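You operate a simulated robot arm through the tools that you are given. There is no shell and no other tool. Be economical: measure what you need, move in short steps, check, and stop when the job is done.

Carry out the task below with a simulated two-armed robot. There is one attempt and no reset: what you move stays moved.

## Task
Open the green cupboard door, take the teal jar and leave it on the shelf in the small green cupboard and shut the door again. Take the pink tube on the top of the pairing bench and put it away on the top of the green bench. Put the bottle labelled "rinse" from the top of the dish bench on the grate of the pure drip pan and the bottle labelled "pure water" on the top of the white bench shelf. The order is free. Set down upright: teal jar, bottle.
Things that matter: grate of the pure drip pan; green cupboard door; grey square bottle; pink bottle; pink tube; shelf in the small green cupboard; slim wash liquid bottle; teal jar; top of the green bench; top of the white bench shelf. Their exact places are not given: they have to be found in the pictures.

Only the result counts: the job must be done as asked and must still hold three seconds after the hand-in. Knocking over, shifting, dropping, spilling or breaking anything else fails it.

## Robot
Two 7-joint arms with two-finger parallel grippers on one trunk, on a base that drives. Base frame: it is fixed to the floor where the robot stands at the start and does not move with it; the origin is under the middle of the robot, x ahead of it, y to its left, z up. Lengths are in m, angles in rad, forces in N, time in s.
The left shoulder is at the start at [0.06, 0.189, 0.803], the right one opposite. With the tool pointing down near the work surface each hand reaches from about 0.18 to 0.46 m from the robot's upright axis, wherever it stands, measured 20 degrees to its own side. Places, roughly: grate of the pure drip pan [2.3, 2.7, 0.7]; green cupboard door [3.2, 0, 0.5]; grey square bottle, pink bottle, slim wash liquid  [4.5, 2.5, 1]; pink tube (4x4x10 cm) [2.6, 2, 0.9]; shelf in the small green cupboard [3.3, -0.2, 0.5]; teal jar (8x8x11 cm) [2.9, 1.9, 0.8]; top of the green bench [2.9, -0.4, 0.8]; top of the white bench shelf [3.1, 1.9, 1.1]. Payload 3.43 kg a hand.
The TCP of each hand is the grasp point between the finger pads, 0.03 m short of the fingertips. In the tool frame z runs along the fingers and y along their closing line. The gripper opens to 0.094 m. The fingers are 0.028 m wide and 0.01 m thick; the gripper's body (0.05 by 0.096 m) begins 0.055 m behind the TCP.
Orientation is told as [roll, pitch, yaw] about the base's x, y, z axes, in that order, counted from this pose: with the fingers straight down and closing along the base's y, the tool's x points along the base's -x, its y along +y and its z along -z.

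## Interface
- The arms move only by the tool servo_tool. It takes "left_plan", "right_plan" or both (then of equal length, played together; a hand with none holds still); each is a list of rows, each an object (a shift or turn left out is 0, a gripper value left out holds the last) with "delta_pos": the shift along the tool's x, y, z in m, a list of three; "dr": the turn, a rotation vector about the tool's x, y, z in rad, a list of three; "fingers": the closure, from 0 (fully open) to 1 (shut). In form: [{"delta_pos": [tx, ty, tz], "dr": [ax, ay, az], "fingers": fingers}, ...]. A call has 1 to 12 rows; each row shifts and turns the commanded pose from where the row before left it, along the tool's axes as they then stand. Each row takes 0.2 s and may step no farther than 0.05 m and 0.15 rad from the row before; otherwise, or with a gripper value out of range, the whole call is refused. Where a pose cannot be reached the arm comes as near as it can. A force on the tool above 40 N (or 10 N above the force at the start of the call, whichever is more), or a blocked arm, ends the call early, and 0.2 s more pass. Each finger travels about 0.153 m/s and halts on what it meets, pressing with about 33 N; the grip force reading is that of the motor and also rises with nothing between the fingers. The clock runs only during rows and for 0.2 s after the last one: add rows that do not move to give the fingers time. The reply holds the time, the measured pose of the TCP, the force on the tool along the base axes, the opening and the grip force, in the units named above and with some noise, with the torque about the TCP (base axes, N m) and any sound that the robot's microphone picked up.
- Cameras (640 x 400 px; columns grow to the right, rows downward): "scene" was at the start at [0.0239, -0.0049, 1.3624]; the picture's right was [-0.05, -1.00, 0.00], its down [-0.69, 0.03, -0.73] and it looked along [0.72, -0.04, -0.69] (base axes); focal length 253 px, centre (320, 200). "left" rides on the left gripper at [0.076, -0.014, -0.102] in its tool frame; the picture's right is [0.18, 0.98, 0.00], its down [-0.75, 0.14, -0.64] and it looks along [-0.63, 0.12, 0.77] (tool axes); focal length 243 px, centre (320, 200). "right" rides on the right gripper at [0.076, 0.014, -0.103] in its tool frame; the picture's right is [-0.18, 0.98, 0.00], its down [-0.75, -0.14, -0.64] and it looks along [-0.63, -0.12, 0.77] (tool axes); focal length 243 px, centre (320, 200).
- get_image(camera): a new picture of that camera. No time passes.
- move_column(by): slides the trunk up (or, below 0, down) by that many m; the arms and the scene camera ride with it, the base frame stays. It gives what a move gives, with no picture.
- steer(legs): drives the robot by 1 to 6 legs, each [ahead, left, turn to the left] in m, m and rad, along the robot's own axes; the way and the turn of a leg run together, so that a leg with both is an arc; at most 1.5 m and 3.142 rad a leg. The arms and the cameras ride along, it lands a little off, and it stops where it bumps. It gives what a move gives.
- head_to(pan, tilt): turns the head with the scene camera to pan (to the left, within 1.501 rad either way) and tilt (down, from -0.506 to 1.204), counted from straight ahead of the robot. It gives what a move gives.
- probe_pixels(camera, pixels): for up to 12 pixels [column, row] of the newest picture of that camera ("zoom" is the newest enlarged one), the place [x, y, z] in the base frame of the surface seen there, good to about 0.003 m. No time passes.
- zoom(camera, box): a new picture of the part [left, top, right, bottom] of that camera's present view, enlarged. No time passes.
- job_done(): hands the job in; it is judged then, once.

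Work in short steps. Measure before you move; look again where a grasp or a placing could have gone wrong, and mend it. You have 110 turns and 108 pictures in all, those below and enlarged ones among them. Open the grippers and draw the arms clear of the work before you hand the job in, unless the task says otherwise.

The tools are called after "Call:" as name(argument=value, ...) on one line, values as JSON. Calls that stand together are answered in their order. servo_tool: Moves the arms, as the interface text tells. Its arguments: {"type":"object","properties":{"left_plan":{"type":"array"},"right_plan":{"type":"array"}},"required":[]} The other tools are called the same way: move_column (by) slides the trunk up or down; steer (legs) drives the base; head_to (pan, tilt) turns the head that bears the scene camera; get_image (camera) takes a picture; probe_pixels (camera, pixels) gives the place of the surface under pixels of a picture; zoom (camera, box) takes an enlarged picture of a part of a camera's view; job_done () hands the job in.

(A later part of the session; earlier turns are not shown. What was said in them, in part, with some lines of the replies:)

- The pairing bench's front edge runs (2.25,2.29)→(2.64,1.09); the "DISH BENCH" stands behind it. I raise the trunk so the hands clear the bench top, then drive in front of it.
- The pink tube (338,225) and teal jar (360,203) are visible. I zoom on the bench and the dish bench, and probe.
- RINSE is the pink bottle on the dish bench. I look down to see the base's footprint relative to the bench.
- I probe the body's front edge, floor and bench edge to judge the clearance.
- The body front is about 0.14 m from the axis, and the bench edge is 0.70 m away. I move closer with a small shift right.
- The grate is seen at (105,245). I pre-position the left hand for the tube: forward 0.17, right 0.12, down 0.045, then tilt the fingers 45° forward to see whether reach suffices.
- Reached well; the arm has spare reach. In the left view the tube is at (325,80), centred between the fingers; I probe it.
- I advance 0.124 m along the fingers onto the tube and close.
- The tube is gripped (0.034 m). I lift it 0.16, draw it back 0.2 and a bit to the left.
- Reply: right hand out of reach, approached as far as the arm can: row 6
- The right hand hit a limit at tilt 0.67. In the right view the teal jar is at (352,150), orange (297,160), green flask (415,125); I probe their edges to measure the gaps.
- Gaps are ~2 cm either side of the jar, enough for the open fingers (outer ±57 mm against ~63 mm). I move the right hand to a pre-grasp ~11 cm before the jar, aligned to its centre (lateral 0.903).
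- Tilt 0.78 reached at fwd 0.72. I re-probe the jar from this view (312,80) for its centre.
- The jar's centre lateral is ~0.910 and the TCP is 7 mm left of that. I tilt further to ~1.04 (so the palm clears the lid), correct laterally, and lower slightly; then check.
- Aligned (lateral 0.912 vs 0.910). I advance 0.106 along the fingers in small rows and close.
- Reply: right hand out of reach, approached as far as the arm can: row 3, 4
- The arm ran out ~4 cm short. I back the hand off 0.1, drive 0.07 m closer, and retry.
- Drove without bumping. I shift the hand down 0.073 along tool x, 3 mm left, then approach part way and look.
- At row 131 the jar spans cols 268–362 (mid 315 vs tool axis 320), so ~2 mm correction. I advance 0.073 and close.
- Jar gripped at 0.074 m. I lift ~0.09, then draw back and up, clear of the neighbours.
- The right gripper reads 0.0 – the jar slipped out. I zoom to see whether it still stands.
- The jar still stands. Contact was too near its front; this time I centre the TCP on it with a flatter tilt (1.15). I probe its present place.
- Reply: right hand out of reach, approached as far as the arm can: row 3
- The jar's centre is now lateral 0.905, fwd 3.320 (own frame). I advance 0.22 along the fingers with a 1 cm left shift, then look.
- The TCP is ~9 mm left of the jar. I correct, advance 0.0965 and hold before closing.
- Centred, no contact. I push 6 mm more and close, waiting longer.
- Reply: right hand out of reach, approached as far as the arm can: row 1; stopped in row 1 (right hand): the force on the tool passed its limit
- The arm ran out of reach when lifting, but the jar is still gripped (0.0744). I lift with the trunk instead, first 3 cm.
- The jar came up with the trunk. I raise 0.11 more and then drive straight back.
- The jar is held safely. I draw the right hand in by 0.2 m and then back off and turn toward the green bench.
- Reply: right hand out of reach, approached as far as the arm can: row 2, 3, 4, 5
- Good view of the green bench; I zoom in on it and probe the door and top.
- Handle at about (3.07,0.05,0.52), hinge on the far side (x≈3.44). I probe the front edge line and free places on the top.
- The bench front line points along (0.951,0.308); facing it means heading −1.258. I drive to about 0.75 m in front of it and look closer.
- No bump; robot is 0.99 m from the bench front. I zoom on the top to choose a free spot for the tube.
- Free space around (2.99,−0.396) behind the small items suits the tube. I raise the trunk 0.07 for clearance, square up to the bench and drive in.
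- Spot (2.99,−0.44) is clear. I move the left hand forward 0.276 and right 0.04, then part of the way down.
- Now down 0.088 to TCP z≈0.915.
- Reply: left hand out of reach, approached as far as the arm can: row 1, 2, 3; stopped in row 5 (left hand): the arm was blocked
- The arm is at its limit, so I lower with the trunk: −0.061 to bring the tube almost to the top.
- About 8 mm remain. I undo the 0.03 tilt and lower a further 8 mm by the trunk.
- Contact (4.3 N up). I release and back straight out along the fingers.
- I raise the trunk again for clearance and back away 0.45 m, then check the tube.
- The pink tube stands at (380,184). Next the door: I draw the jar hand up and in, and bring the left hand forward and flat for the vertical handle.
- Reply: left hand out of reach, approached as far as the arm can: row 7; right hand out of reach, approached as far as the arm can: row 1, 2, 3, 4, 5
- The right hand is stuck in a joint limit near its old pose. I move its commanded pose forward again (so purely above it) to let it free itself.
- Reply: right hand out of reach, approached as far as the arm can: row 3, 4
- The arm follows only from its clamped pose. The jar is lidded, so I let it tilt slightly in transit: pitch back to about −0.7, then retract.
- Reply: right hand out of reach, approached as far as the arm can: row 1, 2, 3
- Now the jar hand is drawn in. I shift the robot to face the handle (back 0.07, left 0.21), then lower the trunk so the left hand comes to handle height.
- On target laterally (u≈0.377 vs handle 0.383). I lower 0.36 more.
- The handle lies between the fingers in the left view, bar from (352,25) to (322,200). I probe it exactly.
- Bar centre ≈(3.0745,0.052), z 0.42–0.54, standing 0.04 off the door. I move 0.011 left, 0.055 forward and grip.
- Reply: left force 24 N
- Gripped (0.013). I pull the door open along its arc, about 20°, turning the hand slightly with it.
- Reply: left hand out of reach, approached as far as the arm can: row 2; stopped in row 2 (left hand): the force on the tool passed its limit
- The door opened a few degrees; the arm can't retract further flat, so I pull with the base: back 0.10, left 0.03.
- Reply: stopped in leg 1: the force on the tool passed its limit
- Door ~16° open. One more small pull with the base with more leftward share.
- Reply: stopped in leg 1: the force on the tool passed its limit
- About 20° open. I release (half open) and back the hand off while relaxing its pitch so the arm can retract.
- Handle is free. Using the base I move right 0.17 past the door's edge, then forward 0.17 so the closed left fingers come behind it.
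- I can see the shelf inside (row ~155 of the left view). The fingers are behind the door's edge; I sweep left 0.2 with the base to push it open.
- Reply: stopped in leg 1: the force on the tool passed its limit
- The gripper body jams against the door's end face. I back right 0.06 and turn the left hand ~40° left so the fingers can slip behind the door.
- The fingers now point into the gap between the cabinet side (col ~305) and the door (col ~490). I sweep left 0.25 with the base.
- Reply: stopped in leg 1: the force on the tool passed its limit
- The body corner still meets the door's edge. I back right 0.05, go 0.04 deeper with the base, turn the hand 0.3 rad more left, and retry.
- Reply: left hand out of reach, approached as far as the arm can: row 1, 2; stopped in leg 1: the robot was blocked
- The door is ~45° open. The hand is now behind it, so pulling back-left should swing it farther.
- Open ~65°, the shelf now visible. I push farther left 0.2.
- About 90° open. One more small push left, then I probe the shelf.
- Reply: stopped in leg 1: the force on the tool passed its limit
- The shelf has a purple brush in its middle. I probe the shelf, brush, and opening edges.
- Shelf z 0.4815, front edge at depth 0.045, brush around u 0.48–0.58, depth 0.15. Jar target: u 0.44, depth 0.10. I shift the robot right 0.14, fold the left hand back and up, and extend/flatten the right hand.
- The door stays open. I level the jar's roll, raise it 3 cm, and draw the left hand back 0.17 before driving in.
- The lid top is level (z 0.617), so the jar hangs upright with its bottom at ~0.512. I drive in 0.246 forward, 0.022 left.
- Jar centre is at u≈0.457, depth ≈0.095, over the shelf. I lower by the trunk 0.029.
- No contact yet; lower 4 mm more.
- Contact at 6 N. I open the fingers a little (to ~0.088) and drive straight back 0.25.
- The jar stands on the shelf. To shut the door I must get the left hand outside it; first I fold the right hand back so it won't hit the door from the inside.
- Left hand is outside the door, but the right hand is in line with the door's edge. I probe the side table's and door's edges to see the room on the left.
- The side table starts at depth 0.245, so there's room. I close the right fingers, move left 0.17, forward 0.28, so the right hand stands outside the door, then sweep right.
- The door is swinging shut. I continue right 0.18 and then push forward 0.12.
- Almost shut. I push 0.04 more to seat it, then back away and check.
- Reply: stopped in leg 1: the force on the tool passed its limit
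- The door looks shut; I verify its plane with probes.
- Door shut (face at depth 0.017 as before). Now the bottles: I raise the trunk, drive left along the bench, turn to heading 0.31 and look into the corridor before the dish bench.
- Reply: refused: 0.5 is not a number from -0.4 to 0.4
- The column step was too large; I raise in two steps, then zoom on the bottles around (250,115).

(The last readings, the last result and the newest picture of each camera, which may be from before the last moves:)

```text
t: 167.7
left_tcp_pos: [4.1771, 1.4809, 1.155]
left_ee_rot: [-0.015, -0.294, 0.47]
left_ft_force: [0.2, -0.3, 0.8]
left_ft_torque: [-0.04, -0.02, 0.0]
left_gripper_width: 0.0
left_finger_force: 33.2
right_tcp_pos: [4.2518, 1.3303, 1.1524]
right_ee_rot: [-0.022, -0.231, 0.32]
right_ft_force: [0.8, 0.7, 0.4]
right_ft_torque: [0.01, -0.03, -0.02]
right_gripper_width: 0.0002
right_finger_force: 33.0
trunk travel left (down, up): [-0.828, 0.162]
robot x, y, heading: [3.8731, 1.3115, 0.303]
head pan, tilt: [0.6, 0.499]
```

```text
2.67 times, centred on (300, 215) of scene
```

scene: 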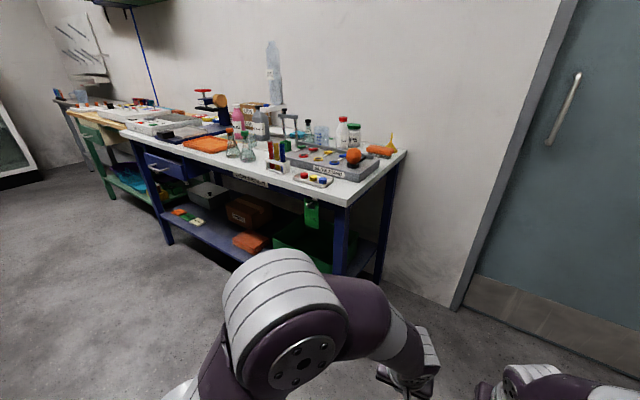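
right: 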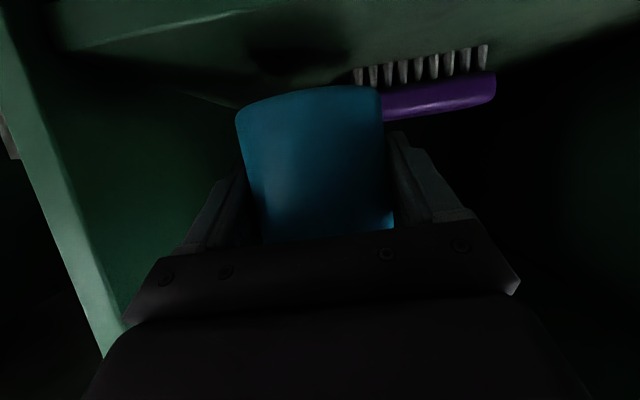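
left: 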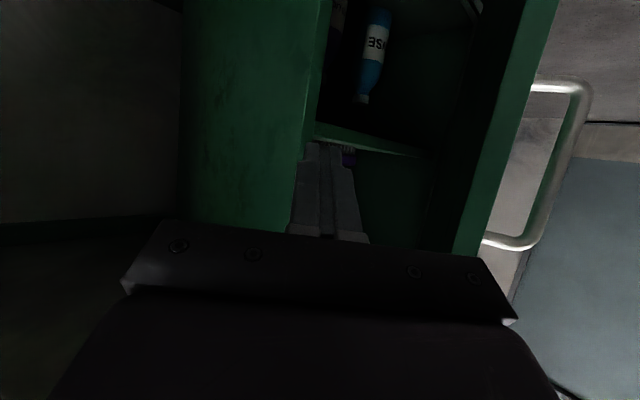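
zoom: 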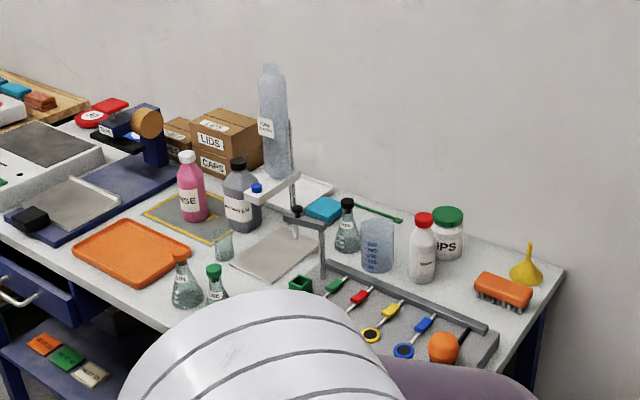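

I probe the bottles and will read labels from closer up.

Call:
probe_pixels(camera="zoom", pixels=[[190, 205], [187, 155], [195, 218], [240, 205], [237, 160], [245, 228], [422, 270], [280, 260], [100, 255], [20, 235], [160, 320], [525, 310]])

Call:
steer(legs=[[0.05, 0.95, 0]])

Call:
head_to(pan=0.1, tilt=0.8)

Call:
get_image(camera="scene")

```text
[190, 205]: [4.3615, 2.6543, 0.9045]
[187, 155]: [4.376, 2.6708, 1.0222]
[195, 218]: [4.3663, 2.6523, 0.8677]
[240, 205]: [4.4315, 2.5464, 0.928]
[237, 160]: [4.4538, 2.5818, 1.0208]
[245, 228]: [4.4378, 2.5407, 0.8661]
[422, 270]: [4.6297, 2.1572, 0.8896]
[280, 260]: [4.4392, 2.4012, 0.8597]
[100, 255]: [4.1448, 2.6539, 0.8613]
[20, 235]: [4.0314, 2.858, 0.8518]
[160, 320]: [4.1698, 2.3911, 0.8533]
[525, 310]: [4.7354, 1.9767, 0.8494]
```

```text
t: 172.7
left_tcp_pos: [3.9473, 2.403, 1.1553]
left_ee_rot: [-0.017, -0.295, 0.465]
left_ft_force: [-0.3, -0.1, 0.1]
left_ft_torque: [-0.02, -0.01, 0.03]
left_gripper_width: 0.0002
left_finger_force: 32.8
right_tcp_pos: [4.0212, 2.2526, 1.1535]
right_ee_rot: [-0.02, -0.232, 0.315]
right_ft_force: [0.5, -0.2, -0.3]
right_ft_torque: [-0.02, -0.01, -0.03]
right_gripper_width: 0.0
right_finger_force: 32.8
trunk travel left (down, up): [-0.828, 0.162]
robot x, y, heading: [3.6436, 2.2356, 0.298]
head pan, tilt: [0.6, 0.499]
```

```text
t: 173.6
left_tcp_pos: [3.9467, 2.4022, 1.1554]
left_ee_rot: [-0.016, -0.294, 0.467]
left_ft_force: [0.3, 0.5, 0.5]
left_ft_torque: [-0.03, 0.01, -0.01]
left_gripper_width: 0.0001
left_finger_force: 33.1
right_tcp_pos: [4.0209, 2.2527, 1.154]
right_ee_rot: [-0.022, -0.234, 0.315]
right_ft_force: [0.3, 0.6, 0.0]
right_ft_torque: [0.01, -0.01, -0.01]
right_gripper_width: 0.0
right_finger_force: 32.9
trunk travel left (down, up): [-0.828, 0.162]
robot x, y, heading: [3.6438, 2.2312, 0.293]
head pan, tilt: [0.099, 0.799]
```

```text
21 pictures are left
```

scene: 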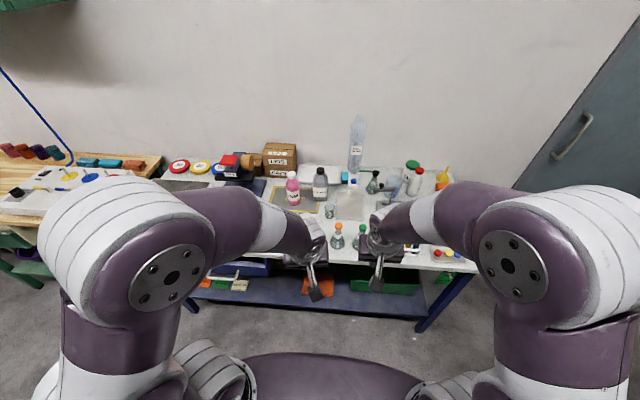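

Call:
zoom(camera="scene", box=[270, 150, 370, 212])

```text
6.40 times, centred on (320, 181) of scene
```

zoom: 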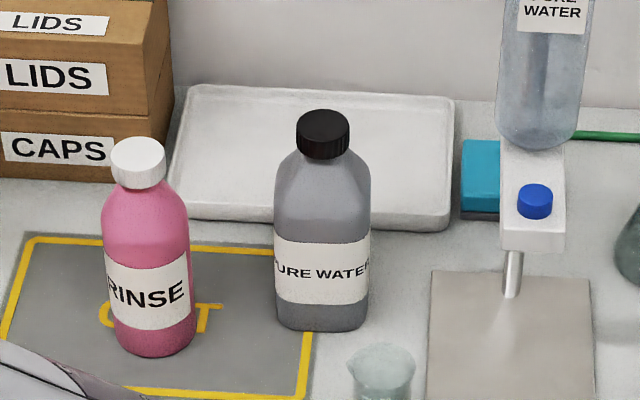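

Grey square = "PURE WATER", pink = "RINSE". I probe both precisely from this view.

Call:
probe_pixels(camera="zoom", pixels=[[103, 230], [148, 225], [189, 225], [138, 155], [150, 350], [276, 210], [320, 210], [369, 210], [323, 125], [320, 325], [385, 350], [450, 150]])

```text
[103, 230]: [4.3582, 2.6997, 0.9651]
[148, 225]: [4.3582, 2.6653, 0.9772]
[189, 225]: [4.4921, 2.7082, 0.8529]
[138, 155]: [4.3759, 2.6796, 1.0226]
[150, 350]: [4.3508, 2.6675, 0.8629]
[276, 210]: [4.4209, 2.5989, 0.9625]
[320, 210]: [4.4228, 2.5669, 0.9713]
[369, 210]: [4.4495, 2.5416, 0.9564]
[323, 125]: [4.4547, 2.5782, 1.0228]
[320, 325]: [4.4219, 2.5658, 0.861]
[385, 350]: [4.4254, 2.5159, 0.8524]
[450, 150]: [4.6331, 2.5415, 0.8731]
```

Pink centre ≈(4.386,2.684), grey ≈(4.458,2.582). I drive 0.2 closer and 0.14 left, and open both grippers.

Call:
steer(legs=[[0.2, 0.135, 0.015]])

Call:
servo_tool(left_plan=[{"fingers": 0, "dr": [0.0, -0.1, 0]}, {"fingers": 0, "dr": [0, -0.12, 0]}, {"fingers": 0, "delta_pos": [-0.03, 0.0, 0.0], "dr": [0, -0.12, 0]}, {"delta_pos": [-0.02, 0.0, 0.02], "dr": [0, -0.12, 0]}, {"delta_pos": [-0.02, 0, 0.02], "dr": [0, -0.12, 0]}, {"delta_pos": [0, 0, 0.02], "dr": [0, -0.12, 0]}], right_plan=[{"fingers": 0}, {"fingers": 0}, {}, {}, {}, {}])

Call:
get_image(camera="left")

```text
t: 175.4
left_tcp_pos: [4.0941, 2.597, 1.1551]
left_ee_rot: [-0.016, -0.295, 0.484]
left_ft_force: [-0.2, 0.5, -0.4]
left_ft_torque: [0.03, 0.0, -0.02]
left_gripper_width: 0.0
left_finger_force: 33.5
right_tcp_pos: [4.1713, 2.4481, 1.1539]
right_ee_rot: [-0.021, -0.234, 0.334]
right_ft_force: [-0.3, 0.2, -0.5]
right_ft_torque: [0.02, -0.02, -0.03]
right_gripper_width: 0.0001
right_finger_force: 32.6
trunk travel left (down, up): [-0.828, 0.162]
robot x, y, heading: [3.7946, 2.4231, 0.315]
head pan, tilt: [0.099, 0.799]
```

```text
t: 176.8
left_tcp_pos: [4.1825, 2.6437, 1.1526]
left_ee_rot: [-0.029, -0.995, 0.504]
left_ft_force: [0.1, 0.2, -0.7]
left_ft_torque: [-0.05, -0.02, -0.01]
left_gripper_width: 0.0942
left_finger_force: 0.0
right_tcp_pos: [4.1717, 2.4477, 1.1525]
right_ee_rot: [-0.022, -0.232, 0.333]
right_ft_force: [0.6, 0.0, -0.2]
right_ft_torque: [0.0, -0.01, -0.01]
right_gripper_width: 0.0942
right_finger_force: 0.1
trunk travel left (down, up): [-0.828, 0.162]
robot x, y, heading: [3.7907, 2.4256, 0.314]
head pan, tilt: [0.099, 0.799]
```

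```text
19 pictures are left
```

left: 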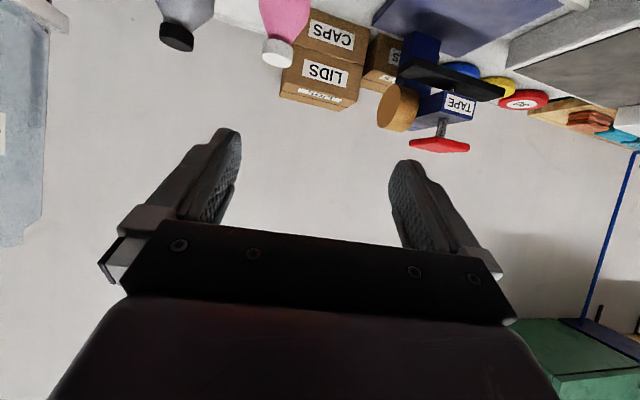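

The hand's heading is 0.17 rad too far left. I straighten it and move to a pre-grasp ~12 cm short of the pink bottle.

Call:
servo_tool(left_plan=[{"dr": [0.0715, 0, 0.046]}, {"dr": [0.0715, 0, 0.046]}, {"delta_pos": [0.018, -0.006, 0.0414]}, {"delta_pos": [0.018, -0.006, 0.0414]}, {"delta_pos": [0.018, -0.006, 0.0414]}, {"delta_pos": [0.018, -0.006, 0.0414]}, {}])

Call:
get_image(camera="left")

```text
t: 178.4
left_tcp_pos: [4.284, 2.6473, 1.0013]
left_ee_rot: [-0.031, -0.998, 0.335]
left_ft_force: [-0.5, 0.3, 0.1]
left_ft_torque: [0.01, -0.03, -0.03]
left_gripper_width: 0.0941
left_finger_force: 0.1
right_tcp_pos: [4.17, 2.448, 1.1527]
right_ee_rot: [-0.023, -0.234, 0.333]
right_ft_force: [0.8, 0.5, 0.3]
right_ft_torque: [0.0, -0.01, 0.02]
right_gripper_width: 0.0943
right_finger_force: 0.0
trunk travel left (down, up): [-0.828, 0.162]
robot x, y, heading: [3.7954, 2.426, 0.314]
head pan, tilt: [0.099, 0.799]
```

```text
18 pictures are left
```

left: 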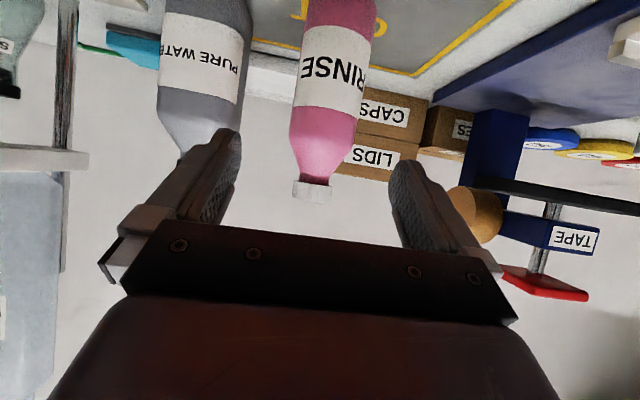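

Aligned (bottle centre 5 px right of axis → +4 mm). I advance 0.123 and grip.

Call:
servo_tool(left_plan=[{"delta_pos": [0, 0.004, 0.03]}, {"delta_pos": [0, 0, 0.035]}, {"delta_pos": [0, 0, 0.033]}, {"delta_pos": [0, 0, 0.025]}, {}, {"fingers": 1}, {"fingers": 1}, {"fingers": 1}, {}])

Call:
move_column(by=0.03)

Call:
get_image(camera="left")

```text
t: 180.4
left_tcp_pos: [4.3808, 2.6816, 0.9355]
left_ee_rot: [-0.031, -0.998, 0.335]
left_ft_force: [-1.0, 1.6, 0.3]
left_ft_torque: [0.16, 0.06, 0.05]
left_gripper_width: 0.0641
left_finger_force: 33.8
right_tcp_pos: [4.1701, 2.4487, 1.1527]
right_ee_rot: [-0.024, -0.235, 0.334]
right_ft_force: [-1.2, 0.2, 0.0]
right_ft_torque: [-0.04, 0.01, -0.02]
right_gripper_width: 0.094
right_finger_force: 0.2
trunk travel left (down, up): [-0.828, 0.162]
robot x, y, heading: [3.7936, 2.4242, 0.314]
head pan, tilt: [0.099, 0.799]
```

```text
t: 181.2
left_tcp_pos: [4.3821, 2.6823, 0.9642]
left_ee_rot: [-0.029, -0.995, 0.334]
left_ft_force: [0.1, 0.0, -3.4]
left_ft_torque: [-0.01, -0.03, -0.01]
left_gripper_width: 0.0639
left_finger_force: 32.9
right_tcp_pos: [4.1728, 2.4487, 1.1825]
right_ee_rot: [-0.022, -0.232, 0.333]
right_ft_force: [-0.3, 0.2, 0.0]
right_ft_torque: [0.02, 0.01, 0.0]
right_gripper_width: 0.094
right_finger_force: 0.2
trunk travel left (down, up): [-0.858, 0.132]
robot x, y, heading: [3.7961, 2.421, 0.318]
head pan, tilt: [0.099, 0.799]
```

```text
17 pictures are left
```

left: 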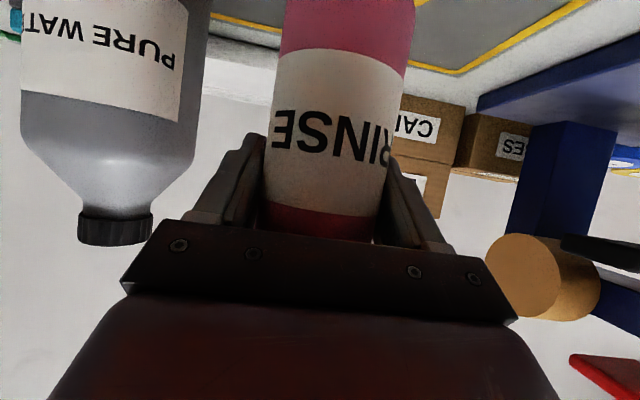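

The RINSE bottle is lifted. I raise it and draw it back-left, then bring the right hand to a pre-grasp for the grey bottle.

Call:
servo_tool(left_plan=[{"delta_pos": [-0.0336, 0, -0.0217]}, {"delta_pos": [-0.0336, 0, -0.0217]}, {"delta_pos": [-0.0336, 0, -0.0217]}, {"delta_pos": [0.0217, 0.02, -0.0336]}, {"delta_pos": [0.0217, 0.02, -0.0336]}, {"delta_pos": [0.0217, 0.02, -0.0336]}, {}])

Call:
servo_tool(right_plan=[{"delta_pos": [-0.0334, 0.008, 0.0326]}, {"delta_pos": [-0.0334, 0.008, 0.0326]}, {"delta_pos": [-0.0334, 0.008, 0.0326]}, {"delta_pos": [-0.0334, 0.008, 0.0326]}, {"delta_pos": [-0.0334, 0.008, 0.0326]}, {"dr": [0, -0.131, 0]}, {"dr": [0, -0.131, 0]}, {"dr": [0, -0.131, 0]}, {"dr": [0, -0.131, 0]}, {"dr": [0, -0.131, 0]}, {"dr": [0, -0.131, 0]}, {"dr": [0, -0.131, 0]}])

Call:
get_image(camera="right")

```text
t: 182.8
left_tcp_pos: [4.248, 2.7037, 1.0851]
left_ee_rot: [-0.03, -0.995, 0.335]
left_ft_force: [-0.7, 0.2, -3.2]
left_ft_torque: [0.0, -0.01, -0.02]
left_gripper_width: 0.0638
left_finger_force: 32.8
right_tcp_pos: [4.1714, 2.4489, 1.1828]
right_ee_rot: [-0.022, -0.232, 0.334]
right_ft_force: [-0.4, 0.1, 0.1]
right_ft_torque: [0.01, -0.01, 0.01]
right_gripper_width: 0.0938
right_finger_force: 0.0
trunk travel left (down, up): [-0.858, 0.132]
robot x, y, heading: [3.7926, 2.4244, 0.312]
head pan, tilt: [0.099, 0.799]
```

```text
t: 185.4
left_tcp_pos: [4.2481, 2.705, 1.0847]
left_ee_rot: [-0.029, -0.997, 0.335]
left_ft_force: [-0.8, 0.5, -2.8]
left_ft_torque: [-0.01, 0.0, -0.01]
left_gripper_width: 0.0639
left_finger_force: 33.2
right_tcp_pos: [4.3486, 2.5499, 1.062]
right_ee_rot: [-0.052, -1.154, 0.374]
right_ft_force: [-0.1, 0.3, 0.4]
right_ft_torque: [-0.01, -0.02, 0.01]
right_gripper_width: 0.094
right_finger_force: 0.1
trunk travel left (down, up): [-0.858, 0.132]
robot x, y, heading: [3.793, 2.4242, 0.315]
head pan, tilt: [0.099, 0.799]
```

```text
16 pictures are left
```

right: 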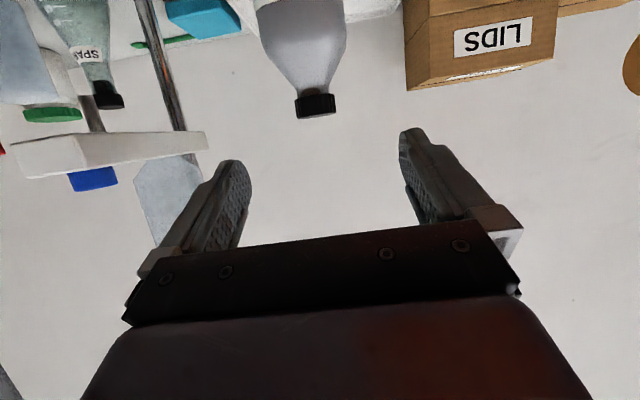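

I probe the grey bottle's edges and the white stand arm at (200,142) beside it.

Call:
probe_pixels(camera="right", pixels=[[262, 40], [305, 40], [345, 40], [316, 105], [300, 8], [203, 142], [180, 120], [150, 20], [408, 60]])

```text
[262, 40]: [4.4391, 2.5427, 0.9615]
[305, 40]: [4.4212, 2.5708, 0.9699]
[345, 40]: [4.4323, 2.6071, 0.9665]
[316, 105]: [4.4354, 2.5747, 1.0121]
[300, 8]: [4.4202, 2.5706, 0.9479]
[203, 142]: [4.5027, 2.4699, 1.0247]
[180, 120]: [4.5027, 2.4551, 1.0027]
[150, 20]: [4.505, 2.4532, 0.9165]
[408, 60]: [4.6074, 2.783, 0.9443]
```

Clear by 6 cm. I lower along tool x, advance 0.139 and grip the grey bottle.

Call:
servo_tool(right_plan=[{"delta_pos": [0.0446, -0.005, 0]}, {"delta_pos": [0, 0, 0.04]}, {"delta_pos": [0, 0, 0.04]}, {"delta_pos": [0, 0, 0.034]}, {"delta_pos": [0, 0, 0.025]}, {}, {"fingers": 1}, {"fingers": 1}, {"fingers": 1}, {}])

Call:
get_image(camera="right")

```text
t: 187.6
left_tcp_pos: [4.2486, 2.7043, 1.0845]
left_ee_rot: [-0.031, -0.997, 0.336]
left_ft_force: [-0.3, 0.6, -2.8]
left_ft_torque: [0.02, -0.02, 0.0]
left_gripper_width: 0.0639
left_finger_force: 33.0
right_tcp_pos: [4.4549, 2.5782, 0.9642]
right_ee_rot: [-0.052, -1.149, 0.377]
right_ft_force: [0.5, -0.1, 1.0]
right_ft_torque: [-0.1, -0.05, 0.01]
right_gripper_width: 0.0721
right_finger_force: 33.2
trunk travel left (down, up): [-0.858, 0.132]
robot x, y, heading: [3.7926, 2.4259, 0.316]
head pan, tilt: [0.099, 0.799]
```

```text
15 pictures are left
```

right: 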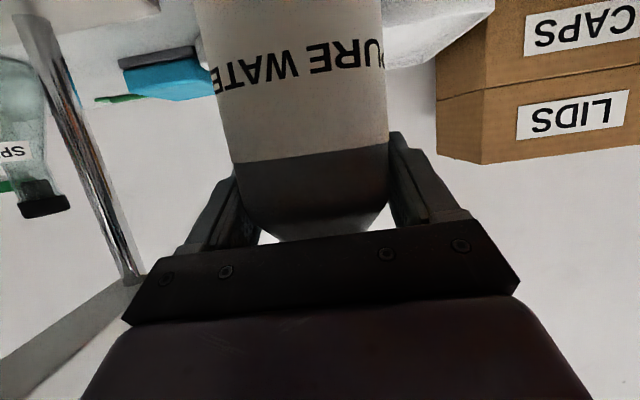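

Gripped at 0.072. I lift with the trunk 0.12 and back off 0.2.

Call:
move_column(by=0.125)

Call:
steer(legs=[[-0.2, 0, 0]])

Call:
servo_tool(right_plan=[{"delta_pos": [0.0162, -0.01, -0.0366]}, {"delta_pos": [0.0162, -0.01, -0.0366]}, {"delta_pos": [0.0162, -0.01, -0.0366]}, {"delta_pos": [-0.02, 0, -0.03]}, {}])

Call:
get_image(camera="scene")

```text
t: 189.1
left_tcp_pos: [4.2488, 2.704, 1.2093]
left_ee_rot: [-0.031, -0.996, 0.335]
left_ft_force: [0.2, -0.1, -2.9]
left_ft_torque: [0.01, -0.03, 0.01]
left_gripper_width: 0.0637
left_finger_force: 33.3
right_tcp_pos: [4.4561, 2.5767, 1.0882]
right_ee_rot: [-0.052, -1.148, 0.376]
right_ft_force: [-0.1, 0.5, -5.2]
right_ft_torque: [-0.03, 0.03, -0.01]
right_gripper_width: 0.0721
right_finger_force: 33.2
trunk travel left (down, up): [-0.983, 0.007]
robot x, y, heading: [3.7906, 2.4262, 0.315]
head pan, tilt: [0.099, 0.799]
```

```text
t: 190.7
left_tcp_pos: [4.0637, 2.6442, 1.2078]
left_ee_rot: [-0.029, -0.993, 0.335]
left_ft_force: [0.8, 0.9, -3.0]
left_ft_torque: [0.0, 0.01, -0.04]
left_gripper_width: 0.064
left_finger_force: 33.4
right_tcp_pos: [4.2697, 2.5175, 1.0863]
right_ee_rot: [-0.052, -1.147, 0.376]
right_ft_force: [0.8, -0.2, -5.5]
right_ft_torque: [-0.01, -0.01, 0.01]
right_gripper_width: 0.0723
right_finger_force: 33.1
trunk travel left (down, up): [-0.983, 0.007]
robot x, y, heading: [3.6051, 2.3619, 0.314]
head pan, tilt: [0.099, 0.799]
```

```text
t: 191.9
left_tcp_pos: [4.0604, 2.6427, 1.2099]
left_ee_rot: [-0.029, -0.997, 0.335]
left_ft_force: [0.4, -0.6, -3.7]
left_ft_torque: [0.03, -0.01, -0.01]
left_gripper_width: 0.0639
left_finger_force: 33.1
right_tcp_pos: [4.1464, 2.4442, 1.1205]
right_ee_rot: [-0.051, -1.148, 0.375]
right_ft_force: [0.2, 0.1, -4.1]
right_ft_torque: [-0.02, 0.0, 0.01]
right_gripper_width: 0.0721
right_finger_force: 33.2
trunk travel left (down, up): [-0.983, 0.007]
robot x, y, heading: [3.6054, 2.3665, 0.313]
head pan, tilt: [0.099, 0.799]
```

```text
14 pictures are left
```

scene: 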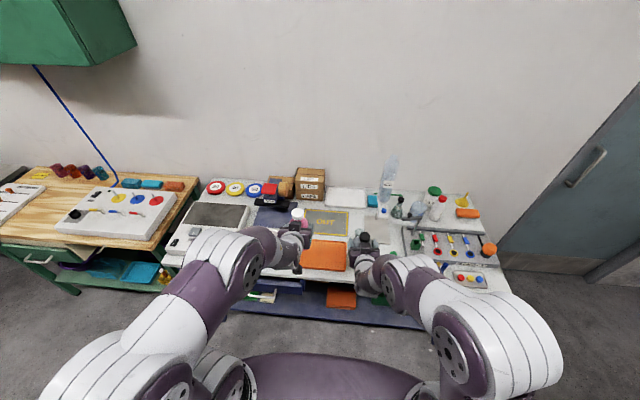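

Both bottles are held. I go to the open floor at the right end of the corridor, turn there (clockwise), so that I can come back facing the white bench shelf from behind.

Call:
steer(legs=[[-0.07, 0, 0], [0, -1.25, 0], [0.1, -0.05, 0], [0, 0, -3.14]])

Call:
head_to(pan=-0.7, tilt=0.6)

Call:
get_image(camera="scene")

```text
t: 207.1
left_tcp_pos: [3.5881, 0.8871, 1.2094]
left_ee_rot: [-0.031, -0.996, -2.834]
left_ft_force: [0.8, 0.6, -4.3]
left_ft_torque: [-0.02, -0.02, 0.01]
left_gripper_width: 0.0635
left_finger_force: 32.4
right_tcp_pos: [3.5077, 1.0886, 1.1206]
right_ee_rot: [-0.051, -1.15, -2.792]
right_ft_force: [-0.1, 0.0, -4.8]
right_ft_torque: [0.02, 0.01, 0.01]
right_gripper_width: 0.072
right_finger_force: 33.2
trunk travel left (down, up): [-0.983, 0.007]
robot x, y, heading: [4.0512, 1.1521, -2.855]
head pan, tilt: [0.099, 0.799]
```

```text
t: 208.2
left_tcp_pos: [3.5864, 0.8864, 1.2098]
left_ee_rot: [-0.028, -0.995, -2.835]
left_ft_force: [0.0, 0.0, -3.8]
left_ft_torque: [-0.01, 0.02, 0.05]
left_gripper_width: 0.0633
left_finger_force: 32.6
right_tcp_pos: [3.5069, 1.0873, 1.1203]
right_ee_rot: [-0.054, -1.149, -2.794]
right_ft_force: [0.4, -0.2, -5.8]
right_ft_torque: [0.02, -0.04, 0.01]
right_gripper_width: 0.0718
right_finger_force: 33.3
trunk travel left (down, up): [-0.983, 0.007]
robot x, y, heading: [4.0463, 1.148, -2.863]
head pan, tilt: [-0.7, 0.6]
```

```text
13 pictures are left
```

scene: 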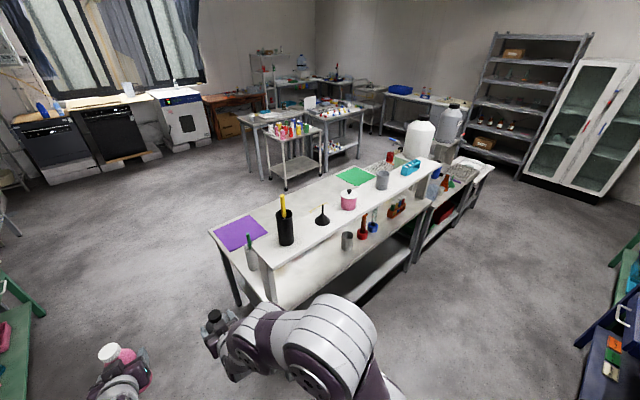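

I probe the shelf's top, its near (back) edge and the items on it.

Call:
probe_pixels(camera="scene", pixels=[[365, 195], [382, 187], [349, 205], [322, 223], [406, 172], [370, 205], [345, 222], [400, 188], [335, 203], [395, 180], [430, 170], [300, 236]])

```text
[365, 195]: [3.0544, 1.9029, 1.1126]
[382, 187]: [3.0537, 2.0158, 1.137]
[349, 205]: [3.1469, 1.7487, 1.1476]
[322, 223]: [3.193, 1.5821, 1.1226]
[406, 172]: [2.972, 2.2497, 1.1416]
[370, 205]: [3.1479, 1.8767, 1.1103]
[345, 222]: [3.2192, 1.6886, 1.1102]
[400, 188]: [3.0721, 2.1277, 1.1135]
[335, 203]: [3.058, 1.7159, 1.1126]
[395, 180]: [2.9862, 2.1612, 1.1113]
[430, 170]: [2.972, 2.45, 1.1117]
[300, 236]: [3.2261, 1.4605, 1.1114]
```

Shelf top z 1.1115; the gap between pink pot (l≈0.705) and beaker (l≈0.988) is 0.18 wide — target l 0.85. I raise the grey bottle 0.13, align the heading and drive sideways along the shelf.

Call:
servo_tool(right_plan=[{"delta_pos": [-0.04, 0, -0.0178]}, {"delta_pos": [-0.04, 0, -0.0178]}, {"delta_pos": [-0.04, 0, -0.0178]}, {}])

Call:
steer(legs=[[-0.02, 0, 0.03], [0, -0.9, 0]])

Call:
head_to(pan=0, tilt=0.7)

Call:
get_image(camera="scene")

```text
t: 209.2
left_tcp_pos: [3.5872, 0.8867, 1.2087]
left_ee_rot: [-0.029, -0.997, -2.836]
left_ft_force: [0.4, -0.8, -3.1]
left_ft_torque: [0.0, -0.02, -0.04]
left_gripper_width: 0.0634
left_finger_force: 33.3
right_tcp_pos: [3.5069, 1.0848, 1.2515]
right_ee_rot: [-0.051, -1.15, -2.793]
right_ft_force: [0.9, -0.2, -4.5]
right_ft_torque: [-0.03, -0.02, 0.0]
right_gripper_width: 0.0716
right_finger_force: 32.6
trunk travel left (down, up): [-0.983, 0.007]
robot x, y, heading: [4.048, 1.1497, -2.858]
head pan, tilt: [-0.7, 0.6]
```

```text
t: 214.3
left_tcp_pos: [3.334, 1.7466, 1.21]
left_ee_rot: [-0.029, -0.996, -2.814]
left_ft_force: [0.2, -0.5, -3.7]
left_ft_torque: [-0.03, 0.03, 0.0]
left_gripper_width: 0.0638
left_finger_force: 33.2
right_tcp_pos: [3.2502, 1.944, 1.2505]
right_ee_rot: [-0.053, -1.148, -2.772]
right_ft_force: [-0.1, -0.7, -4.6]
right_ft_torque: [-0.03, -0.01, 0.02]
right_gripper_width: 0.0717
right_finger_force: 33.4
trunk travel left (down, up): [-0.983, 0.007]
robot x, y, heading: [3.7906, 2.0219, -2.836]
head pan, tilt: [-0.7, 0.6]
```

```text
t: 215.4
left_tcp_pos: [3.3349, 1.7479, 1.2102]
left_ee_rot: [-0.03, -0.995, -2.815]
left_ft_force: [0.4, -0.9, -3.3]
left_ft_torque: [0.0, -0.01, -0.02]
left_gripper_width: 0.0636
left_finger_force: 32.9
right_tcp_pos: [3.25, 1.9442, 1.2505]
right_ee_rot: [-0.052, -1.148, -2.773]
right_ft_force: [0.9, -0.7, -4.5]
right_ft_torque: [0.02, 0.02, 0.02]
right_gripper_width: 0.0719
right_finger_force: 33.1
trunk travel left (down, up): [-0.983, 0.007]
robot x, y, heading: [3.7886, 2.0236, -2.834]
head pan, tilt: [0.0, 0.7]
```

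```text
12 pictures are left
```

scene: 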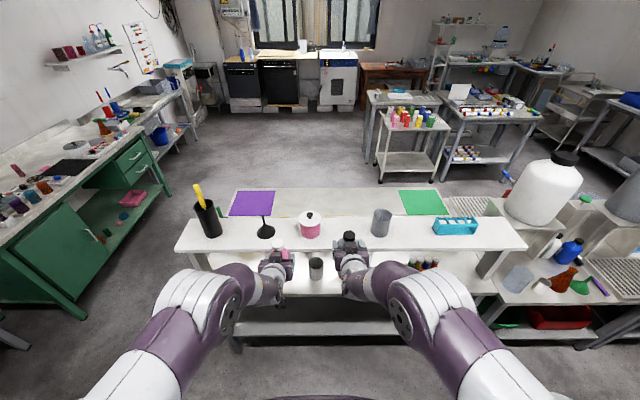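

Right TCP at l 0.860, f 3.688. I extend 0.178 forward over the shelf (and 1 cm left), then check.

Call:
servo_tool(right_plan=[{"delta_pos": [-0.0145, 0.002, 0.0325]}, {"delta_pos": [-0.0145, 0.002, 0.0325]}, {"delta_pos": [-0.0145, 0.002, 0.0325]}, {"delta_pos": [-0.0145, 0.002, 0.0325]}, {"delta_pos": [-0.0145, 0.002, 0.0325]}, {}])

Call:
zoom(camera="scene", box=[240, 180, 440, 305])

```text
t: 216.8
left_tcp_pos: [3.3337, 1.7472, 1.2095]
left_ee_rot: [-0.029, -0.997, -2.814]
left_ft_force: [-0.1, 0.3, -3.0]
left_ft_torque: [-0.01, 0.04, 0.0]
left_gripper_width: 0.0636
left_finger_force: 33.5
right_tcp_pos: [3.085, 1.8796, 1.249]
right_ee_rot: [-0.053, -1.15, -2.774]
right_ft_force: [0.0, -0.6, -4.6]
right_ft_torque: [0.02, -0.02, 0.02]
right_gripper_width: 0.072
right_finger_force: 32.8
trunk travel left (down, up): [-0.983, 0.007]
robot x, y, heading: [3.7895, 2.024, -2.834]
head pan, tilt: [0.0, 0.7]
```

```text
3.20 times, centred on (340, 242) of scene
```

zoom: 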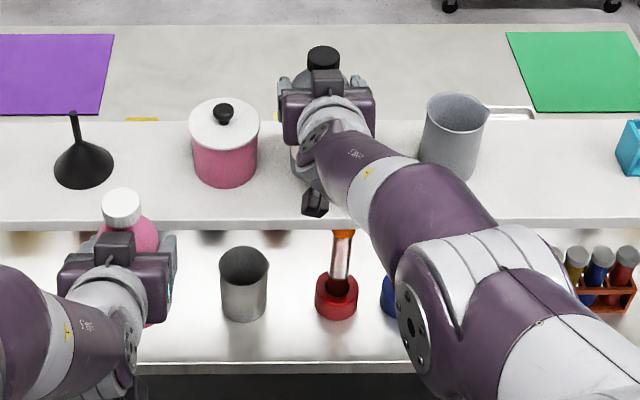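

I check the shelf's far edge and the bottle's cap with probes.

Call:
probe_pixels(camera="zoom", pixels=[[270, 128], [270, 215], [323, 52], [330, 75], [250, 150], [425, 140]])

```text
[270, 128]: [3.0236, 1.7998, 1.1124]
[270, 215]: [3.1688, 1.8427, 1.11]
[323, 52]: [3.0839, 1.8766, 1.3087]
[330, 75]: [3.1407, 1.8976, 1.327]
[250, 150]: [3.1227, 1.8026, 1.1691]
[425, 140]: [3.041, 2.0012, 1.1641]
```

Bottle is centred on the shelf (f 3.51 in 3.43–3.58). I lower 0.028, then finely.

Call:
move_column(by=-0.028)

Call:
move_column(by=-0.005)

```text
t: 217.6
left_tcp_pos: [3.3361, 1.7474, 1.1828]
left_ee_rot: [-0.031, -0.999, -2.815]
left_ft_force: [-0.4, 0.2, -2.9]
left_ft_torque: [-0.03, -0.01, 0.0]
left_gripper_width: 0.0637
left_finger_force: 33.2
right_tcp_pos: [3.0854, 1.8788, 1.2241]
right_ee_rot: [-0.049, -1.152, -2.775]
right_ft_force: [0.0, 0.8, 8.5]
right_ft_torque: [-0.21, -0.38, 0.01]
right_gripper_width: 0.0719
right_finger_force: 33.1
trunk travel left (down, up): [-0.955, 0.035]
robot x, y, heading: [3.7927, 2.0209, -2.832]
head pan, tilt: [0.0, 0.7]
```

```text
t: 218.1
left_tcp_pos: [3.3361, 1.7487, 1.1778]
left_ee_rot: [-0.029, -0.998, -2.815]
left_ft_force: [0.2, -0.3, -3.5]
left_ft_torque: [0.02, -0.01, 0.01]
left_gripper_width: 0.0636
left_finger_force: 33.0
right_tcp_pos: [3.0863, 1.879, 1.2209]
right_ee_rot: [-0.056, -1.157, -2.773]
right_ft_force: [-4.0, 0.8, 25.6]
right_ft_torque: [-0.06, -0.01, 0.12]
right_gripper_width: 0.072
right_finger_force: 32.5
trunk travel left (down, up): [-0.95, 0.04]
robot x, y, heading: [3.7875, 2.0224, -2.834]
head pan, tilt: [0.0, 0.7]
```

Pressed onto the shelf; I relieve 4 mm, open and draw the hand straight back.

Call:
move_column(by=0.004)

Call:
servo_tool(right_plan=[{"fingers": 0.15}, {"fingers": 0.05}, {"fingers": 0.05}, {}, {"delta_pos": [0.0163, 0, -0.0365]}, {"delta_pos": [0.0163, 0, -0.0365]}, {"delta_pos": [0.0163, 0, -0.0365]}, {"delta_pos": [0.0163, 0, -0.0365]}, {"delta_pos": [0, 0, -0.04], "dr": [0, 0.1, 0]}])

Call:
zoom(camera="scene", box=[240, 180, 440, 305])

```text
t: 218.6
left_tcp_pos: [3.3363, 1.749, 1.1811]
left_ee_rot: [-0.03, -0.996, -2.816]
left_ft_force: [0.4, 0.4, -3.3]
left_ft_torque: [0.01, 0.0, -0.01]
left_gripper_width: 0.0634
left_finger_force: 33.1
right_tcp_pos: [3.0866, 1.8792, 1.2201]
right_ee_rot: [-0.055, -1.149, -2.773]
right_ft_force: [-7.3, 0.6, 17.6]
right_ft_torque: [0.04, 0.28, -0.03]
right_gripper_width: 0.0719
right_finger_force: 33.2
trunk travel left (down, up): [-0.954, 0.036]
robot x, y, heading: [3.7938, 2.0223, -2.836]
head pan, tilt: [0.0, 0.7]
```

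```text
t: 220.6
left_tcp_pos: [3.3363, 1.7485, 1.1823]
left_ee_rot: [-0.027, -0.998, -2.815]
left_ft_force: [0.6, -0.3, -2.9]
left_ft_torque: [-0.04, 0.02, 0.01]
left_gripper_width: 0.0635
left_finger_force: 32.7
right_tcp_pos: [3.2758, 1.9422, 1.2385]
right_ee_rot: [-0.045, -1.05, -2.783]
right_ft_force: [-0.1, 0.6, -0.2]
right_ft_torque: [-0.04, 0.0, 0.0]
right_gripper_width: 0.0894
right_finger_force: 0.1
trunk travel left (down, up): [-0.954, 0.036]
robot x, y, heading: [3.7902, 2.0275, -2.839]
head pan, tilt: [0.0, 0.7]
```

```text
3.20 times, centred on (340, 242) of scene
```

zoom: 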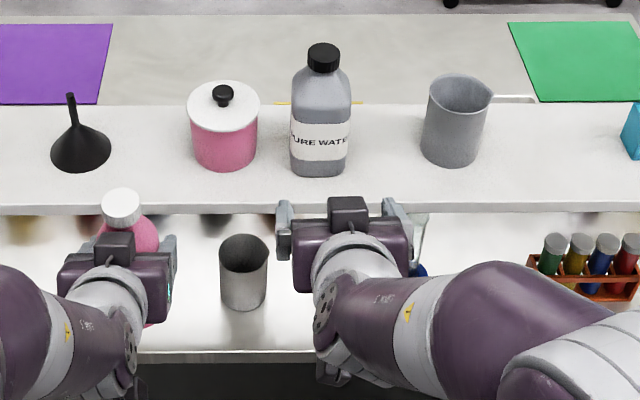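

"PURE WATER" stands upright between pot and beaker. Now I take RINSE around the pairing bench to the drip-pan bench's front.

Call:
steer(legs=[[0, 1.07, 0.007], [1.2, 0, 0], [1.1, 0, 0], [0, -0.9, 0], [0, 0, 3.14]])

Call:
head_to(pan=0.6, tilt=0.5)

Call:
get_image(camera="scene")

```text
t: 248.6
left_tcp_pos: [2.0562, 1.4334, 1.1803]
left_ee_rot: [-0.03, -0.996, 0.317]
left_ft_force: [-0.5, -0.6, -3.2]
left_ft_torque: [-0.03, 0.0, 0.01]
left_gripper_width: 0.0635
left_finger_force: 33.1
right_tcp_pos: [2.1149, 1.2383, 1.2375]
right_ee_rot: [-0.044, -1.05, 0.348]
right_ft_force: [-0.6, 0.0, 0.7]
right_ft_torque: [0.0, 0.01, 0.01]
right_gripper_width: 0.0894
right_finger_force: 0.1
trunk travel left (down, up): [-0.954, 0.036]
robot x, y, heading: [1.5953, 1.1641, 0.298]
head pan, tilt: [0.0, 0.7]
```

```text
t: 249.6
left_tcp_pos: [2.0564, 1.4331, 1.1801]
left_ee_rot: [-0.029, -0.998, 0.315]
left_ft_force: [0.2, -0.3, -3.6]
left_ft_torque: [0.02, 0.01, -0.03]
left_gripper_width: 0.0636
left_finger_force: 33.0
right_tcp_pos: [2.1148, 1.2388, 1.2369]
right_ee_rot: [-0.043, -1.049, 0.348]
right_ft_force: [0.1, 0.3, -1.1]
right_ft_torque: [0.0, -0.03, -0.02]
right_gripper_width: 0.0893
right_finger_force: 0.0
trunk travel left (down, up): [-0.954, 0.036]
robot x, y, heading: [1.5964, 1.1611, 0.295]
head pan, tilt: [0.6, 0.499]
```

```text
9 pictures are left
```

scene: 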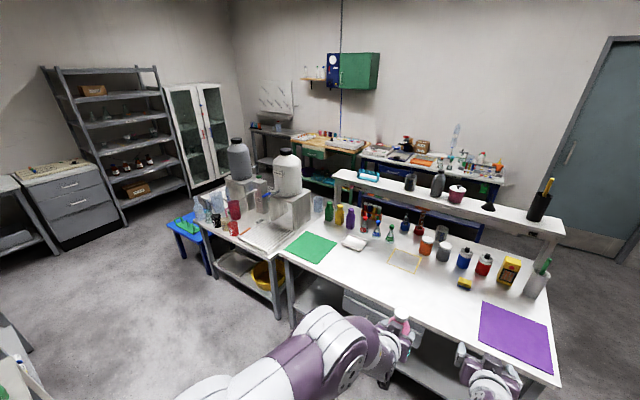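

Path clear. I drive forward 0.45 and left 1.12 to stand before the drip pan.

Call:
steer(legs=[[0, 0, 0.015], [0.43, 0, 0], [0, 1.12, 0]])

Call:
head_to(pan=0.15, tilt=0.9)

Call:
get_image(camera="scene")

```text
t: 258.1
left_tcp_pos: [2.1366, 2.658, 1.1806]
left_ee_rot: [-0.027, -0.995, 0.319]
left_ft_force: [-0.2, 0.3, -3.6]
left_ft_torque: [-0.03, 0.02, 0.01]
left_gripper_width: 0.0636
left_finger_force: 33.6
right_tcp_pos: [2.195, 2.4632, 1.237]
right_ee_rot: [-0.041, -1.05, 0.348]
right_ft_force: [0.4, 0.6, -0.1]
right_ft_torque: [0.01, -0.01, 0.01]
right_gripper_width: 0.0894
right_finger_force: 0.1
trunk travel left (down, up): [-0.954, 0.036]
robot x, y, heading: [1.6739, 2.3874, 0.296]
head pan, tilt: [0.6, 0.499]
```

```text
t: 259.0
left_tcp_pos: [2.1368, 2.6559, 1.1803]
left_ee_rot: [-0.03, -0.997, 0.317]
left_ft_force: [-0.5, 0.6, -3.2]
left_ft_torque: [0.02, 0.02, 0.03]
left_gripper_width: 0.0636
left_finger_force: 32.6
right_tcp_pos: [2.1951, 2.4629, 1.2376]
right_ee_rot: [-0.043, -1.049, 0.35]
right_ft_force: [-0.2, -0.4, 0.1]
right_ft_torque: [-0.01, -0.04, 0.01]
right_gripper_width: 0.0893
right_finger_force: 0.0
trunk travel left (down, up): [-0.954, 0.036]
robot x, y, heading: [1.6772, 2.3849, 0.296]
head pan, tilt: [0.15, 0.901]
```

```text
8 pictures are left
```

scene: 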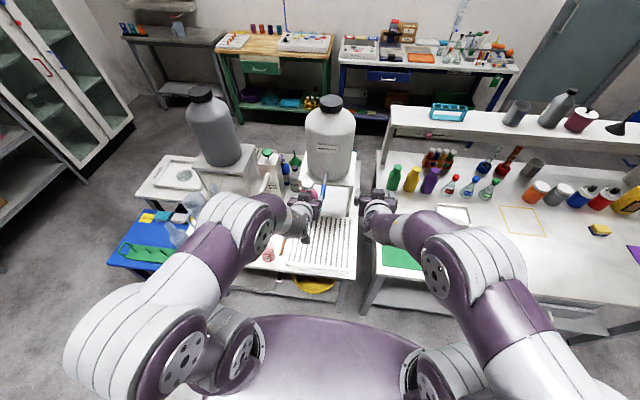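

The grate lies at about (290–355, 218–275), in front of the PURE WATER jug. I probe its extent, height and the tap.

Call:
probe_pixels(camera="scene", pixels=[[330, 235], [335, 260], [355, 222], [352, 272], [292, 262], [305, 250], [285, 240], [322, 186], [340, 205], [335, 195], [320, 270], [345, 248]])

Call:
zoom(camera="scene", box=[240, 160, 400, 300])

```text
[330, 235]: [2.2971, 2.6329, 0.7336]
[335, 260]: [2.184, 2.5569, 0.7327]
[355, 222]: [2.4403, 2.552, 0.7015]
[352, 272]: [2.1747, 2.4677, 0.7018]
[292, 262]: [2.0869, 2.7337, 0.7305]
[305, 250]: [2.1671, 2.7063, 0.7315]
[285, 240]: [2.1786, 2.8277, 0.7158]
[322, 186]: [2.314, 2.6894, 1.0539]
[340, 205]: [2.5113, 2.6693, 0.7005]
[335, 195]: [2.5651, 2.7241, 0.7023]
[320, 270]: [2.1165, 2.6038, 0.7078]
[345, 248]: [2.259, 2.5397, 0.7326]
```

```text
2.86 times, centred on (320, 230) of scene
```

zoom: 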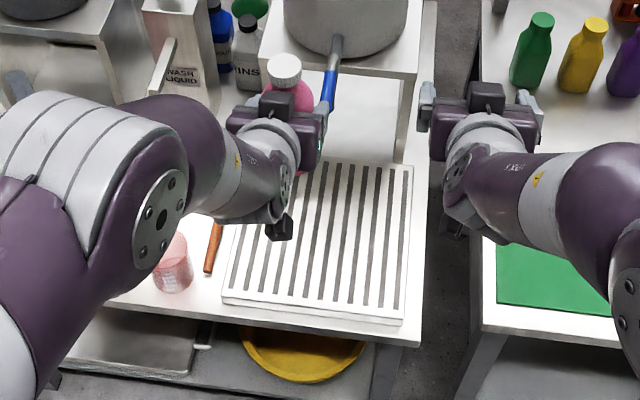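

Grate z 0.733, about f 2.81–3.08, l 1.70–1.97; the tap is behind it at f≥3.02. I align the bottle over the front-middle (right 0.047, fwd 0.025), lift the right hand a bit, then lower the trunk 0.33.

Call:
servo_tool(left_plan=[{"delta_pos": [-0.0068, -0.024, 0.0105]}, {"delta_pos": [-0.0068, -0.023, 0.0105]}, {}], right_plan=[{"delta_pos": [-0.0347, 0, -0.02]}, {"delta_pos": [-0.0347, 0, -0.02]}, {"delta_pos": [0.0, 0, -0.03]}])

Call:
move_column(by=-0.33)

Call:
get_image(camera="scene")

```text
t: 259.8
left_tcp_pos: [2.1719, 2.6201, 1.1816]
left_ee_rot: [-0.029, -0.999, 0.318]
left_ft_force: [0.1, 0.1, -2.5]
left_ft_torque: [0.0, -0.03, -0.01]
left_gripper_width: 0.0639
left_finger_force: 32.7
right_tcp_pos: [2.1684, 2.4566, 1.3324]
right_ee_rot: [-0.044, -1.048, 0.35]
right_ft_force: [-1.0, 0.4, -0.5]
right_ft_torque: [-0.02, -0.02, -0.02]
right_gripper_width: 0.0895
right_finger_force: 0.1
trunk travel left (down, up): [-0.954, 0.036]
robot x, y, heading: [1.6784, 2.39, 0.3]
head pan, tilt: [0.15, 0.901]
```

```text
t: 263.0
left_tcp_pos: [2.1733, 2.6205, 0.8507]
left_ee_rot: [-0.028, -0.997, 0.317]
left_ft_force: [0.4, -0.1, -2.7]
left_ft_torque: [0.01, -0.01, 0.01]
left_gripper_width: 0.0636
left_finger_force: 33.4
right_tcp_pos: [2.1702, 2.4581, 1.0017]
right_ee_rot: [-0.045, -1.049, 0.349]
right_ft_force: [0.2, -0.2, 0.5]
right_ft_torque: [-0.03, -0.02, -0.01]
right_gripper_width: 0.0895
right_finger_force: 0.0
trunk travel left (down, up): [-0.624, 0.366]
robot x, y, heading: [1.6807, 2.3871, 0.296]
head pan, tilt: [0.15, 0.901]
```

```text
6 pictures are left
```

scene: 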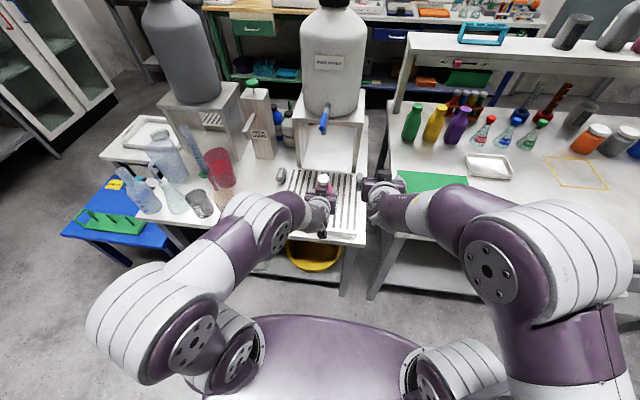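

The bottle is right over the grate. I lower 0.035, then finely to contact.

Call:
move_column(by=-0.036)

Call:
move_column(by=-0.004)

```text
t: 263.8
left_tcp_pos: [2.1743, 2.6207, 0.8181]
left_ee_rot: [-0.029, -1.001, 0.317]
left_ft_force: [1.1, 0.1, 5.9]
left_ft_torque: [0.17, 0.1, -0.02]
left_gripper_width: 0.0639
left_finger_force: 33.3
right_tcp_pos: [2.1695, 2.4569, 0.9677]
right_ee_rot: [-0.042, -1.051, 0.347]
right_ft_force: [0.1, -0.2, 0.1]
right_ft_torque: [0.0, -0.03, 0.0]
right_gripper_width: 0.0894
right_finger_force: 0.1
trunk travel left (down, up): [-0.588, 0.402]
robot x, y, heading: [1.6769, 2.3861, 0.295]
head pan, tilt: [0.15, 0.901]
```

```text
t: 264.4
left_tcp_pos: [2.1736, 2.6187, 0.8163]
left_ee_rot: [-0.029, -1.007, 0.321]
left_ft_force: [4.3, -2.4, 23.5]
left_ft_torque: [0.13, 0.24, 0.05]
left_gripper_width: 0.0637
left_finger_force: 33.5
right_tcp_pos: [2.166, 2.4571, 0.9636]
right_ee_rot: [-0.041, -1.051, 0.347]
right_ft_force: [0.4, 0.8, 1.1]
right_ft_torque: [0.02, 0.01, 0.0]
right_gripper_width: 0.0896
right_finger_force: 0.0
trunk travel left (down, up): [-0.584, 0.406]
robot x, y, heading: [1.6771, 2.3883, 0.3]
head pan, tilt: [0.15, 0.901]
```

Contact made. I relieve slightly, open, and draw back horizontally.

Call:
move_column(by=0.003)

Call:
servo_tool(left_plan=[{"fingers": 0.25}, {"fingers": 0}, {"fingers": 0}, {}, {"delta_pos": [0.0216, 0, -0.0336]}, {"delta_pos": [0.0216, 0, -0.0336]}, {"delta_pos": [0.015, 0, -0.04]}, {"delta_pos": [0, 0, -0.04], "dr": [0, 0.1, 0]}, {"delta_pos": [0, 0, -0.04], "dr": [0, 0.1, 0]}])

Call:
steer(legs=[[-0.2, -0.1, 0]])

Call:
get_image(camera="scene")

```text
t: 264.9
left_tcp_pos: [2.1735, 2.6186, 0.8154]
left_ee_rot: [-0.029, -0.999, 0.315]
left_ft_force: [6.3, -3.0, 18.1]
left_ft_torque: [0.13, -0.26, -0.07]
left_gripper_width: 0.0634
left_finger_force: 33.1
right_tcp_pos: [2.1691, 2.4575, 0.9664]
right_ee_rot: [-0.043, -1.051, 0.347]
right_ft_force: [-0.2, -0.7, -0.3]
right_ft_torque: [0.01, 0.01, -0.01]
right_gripper_width: 0.0892
right_finger_force: 0.1
trunk travel left (down, up): [-0.587, 0.403]
robot x, y, heading: [1.6789, 2.3899, 0.293]
head pan, tilt: [0.15, 0.901]
```

```text
t: 266.9
left_tcp_pos: [1.993, 2.5687, 0.8707]
left_ee_rot: [-0.023, -0.796, 0.31]
left_ft_force: [-0.2, 0.5, 0.2]
left_ft_torque: [-0.01, -0.01, 0.05]
left_gripper_width: 0.0941
left_finger_force: 0.0
right_tcp_pos: [2.1687, 2.4573, 0.9652]
right_ee_rot: [-0.045, -1.05, 0.349]
right_ft_force: [0.5, 0.0, -0.4]
right_ft_torque: [-0.02, 0.0, 0.02]
right_gripper_width: 0.0892
right_finger_force: 0.1
trunk travel left (down, up): [-0.587, 0.403]
robot x, y, heading: [1.679, 2.3868, 0.292]
head pan, tilt: [0.15, 0.901]
```

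```text
t: 268.6
left_tcp_pos: [1.8372, 2.417, 0.87]
left_ee_rot: [-0.023, -0.797, 0.311]
left_ft_force: [-0.5, -0.5, 0.7]
left_ft_torque: [-0.01, -0.01, -0.02]
left_gripper_width: 0.0942
left_finger_force: 0.1
right_tcp_pos: [2.0123, 2.3072, 0.9654]
right_ee_rot: [-0.042, -1.051, 0.351]
right_ft_force: [0.7, 0.5, 0.0]
right_ft_torque: [0.01, 0.03, 0.0]
right_gripper_width: 0.0893
right_finger_force: 0.1
trunk travel left (down, up): [-0.587, 0.403]
robot x, y, heading: [1.5213, 2.2358, 0.302]
head pan, tilt: [0.15, 0.901]
```

```text
5 pictures are left
```

scene: 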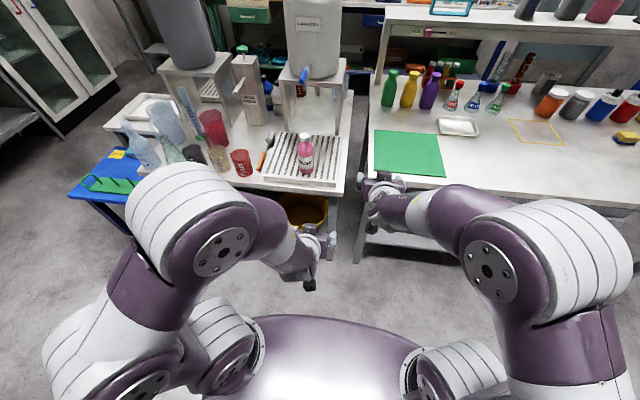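

RINSE stands upright on the grate, the door is shut with the jar inside, the tube and PURE WATER bottle are placed, and both grippers are open and clear. I hand the job in.

Call:
job_done()

```text
The job is handed in.
```

I did all four parts of the task and handed the job in; no verdict has come back. As last seen:

- **Teal jar:** it stands upright on the shelf in the small green cupboard, with the door shut.
- **Pink tube:** it stands on the top of the green bench.
- **"Rinse" bottle (pink):** it stands upright on the grate of the pure drip pan.
- **"Pure water" bottle (grey):** it stands upright on the top of the white bench shelf.

The jar slipped from the gripper on the first try, but it stayed standing and the second grasp held. The pictures I took showed nothing else knocked over or shifted.
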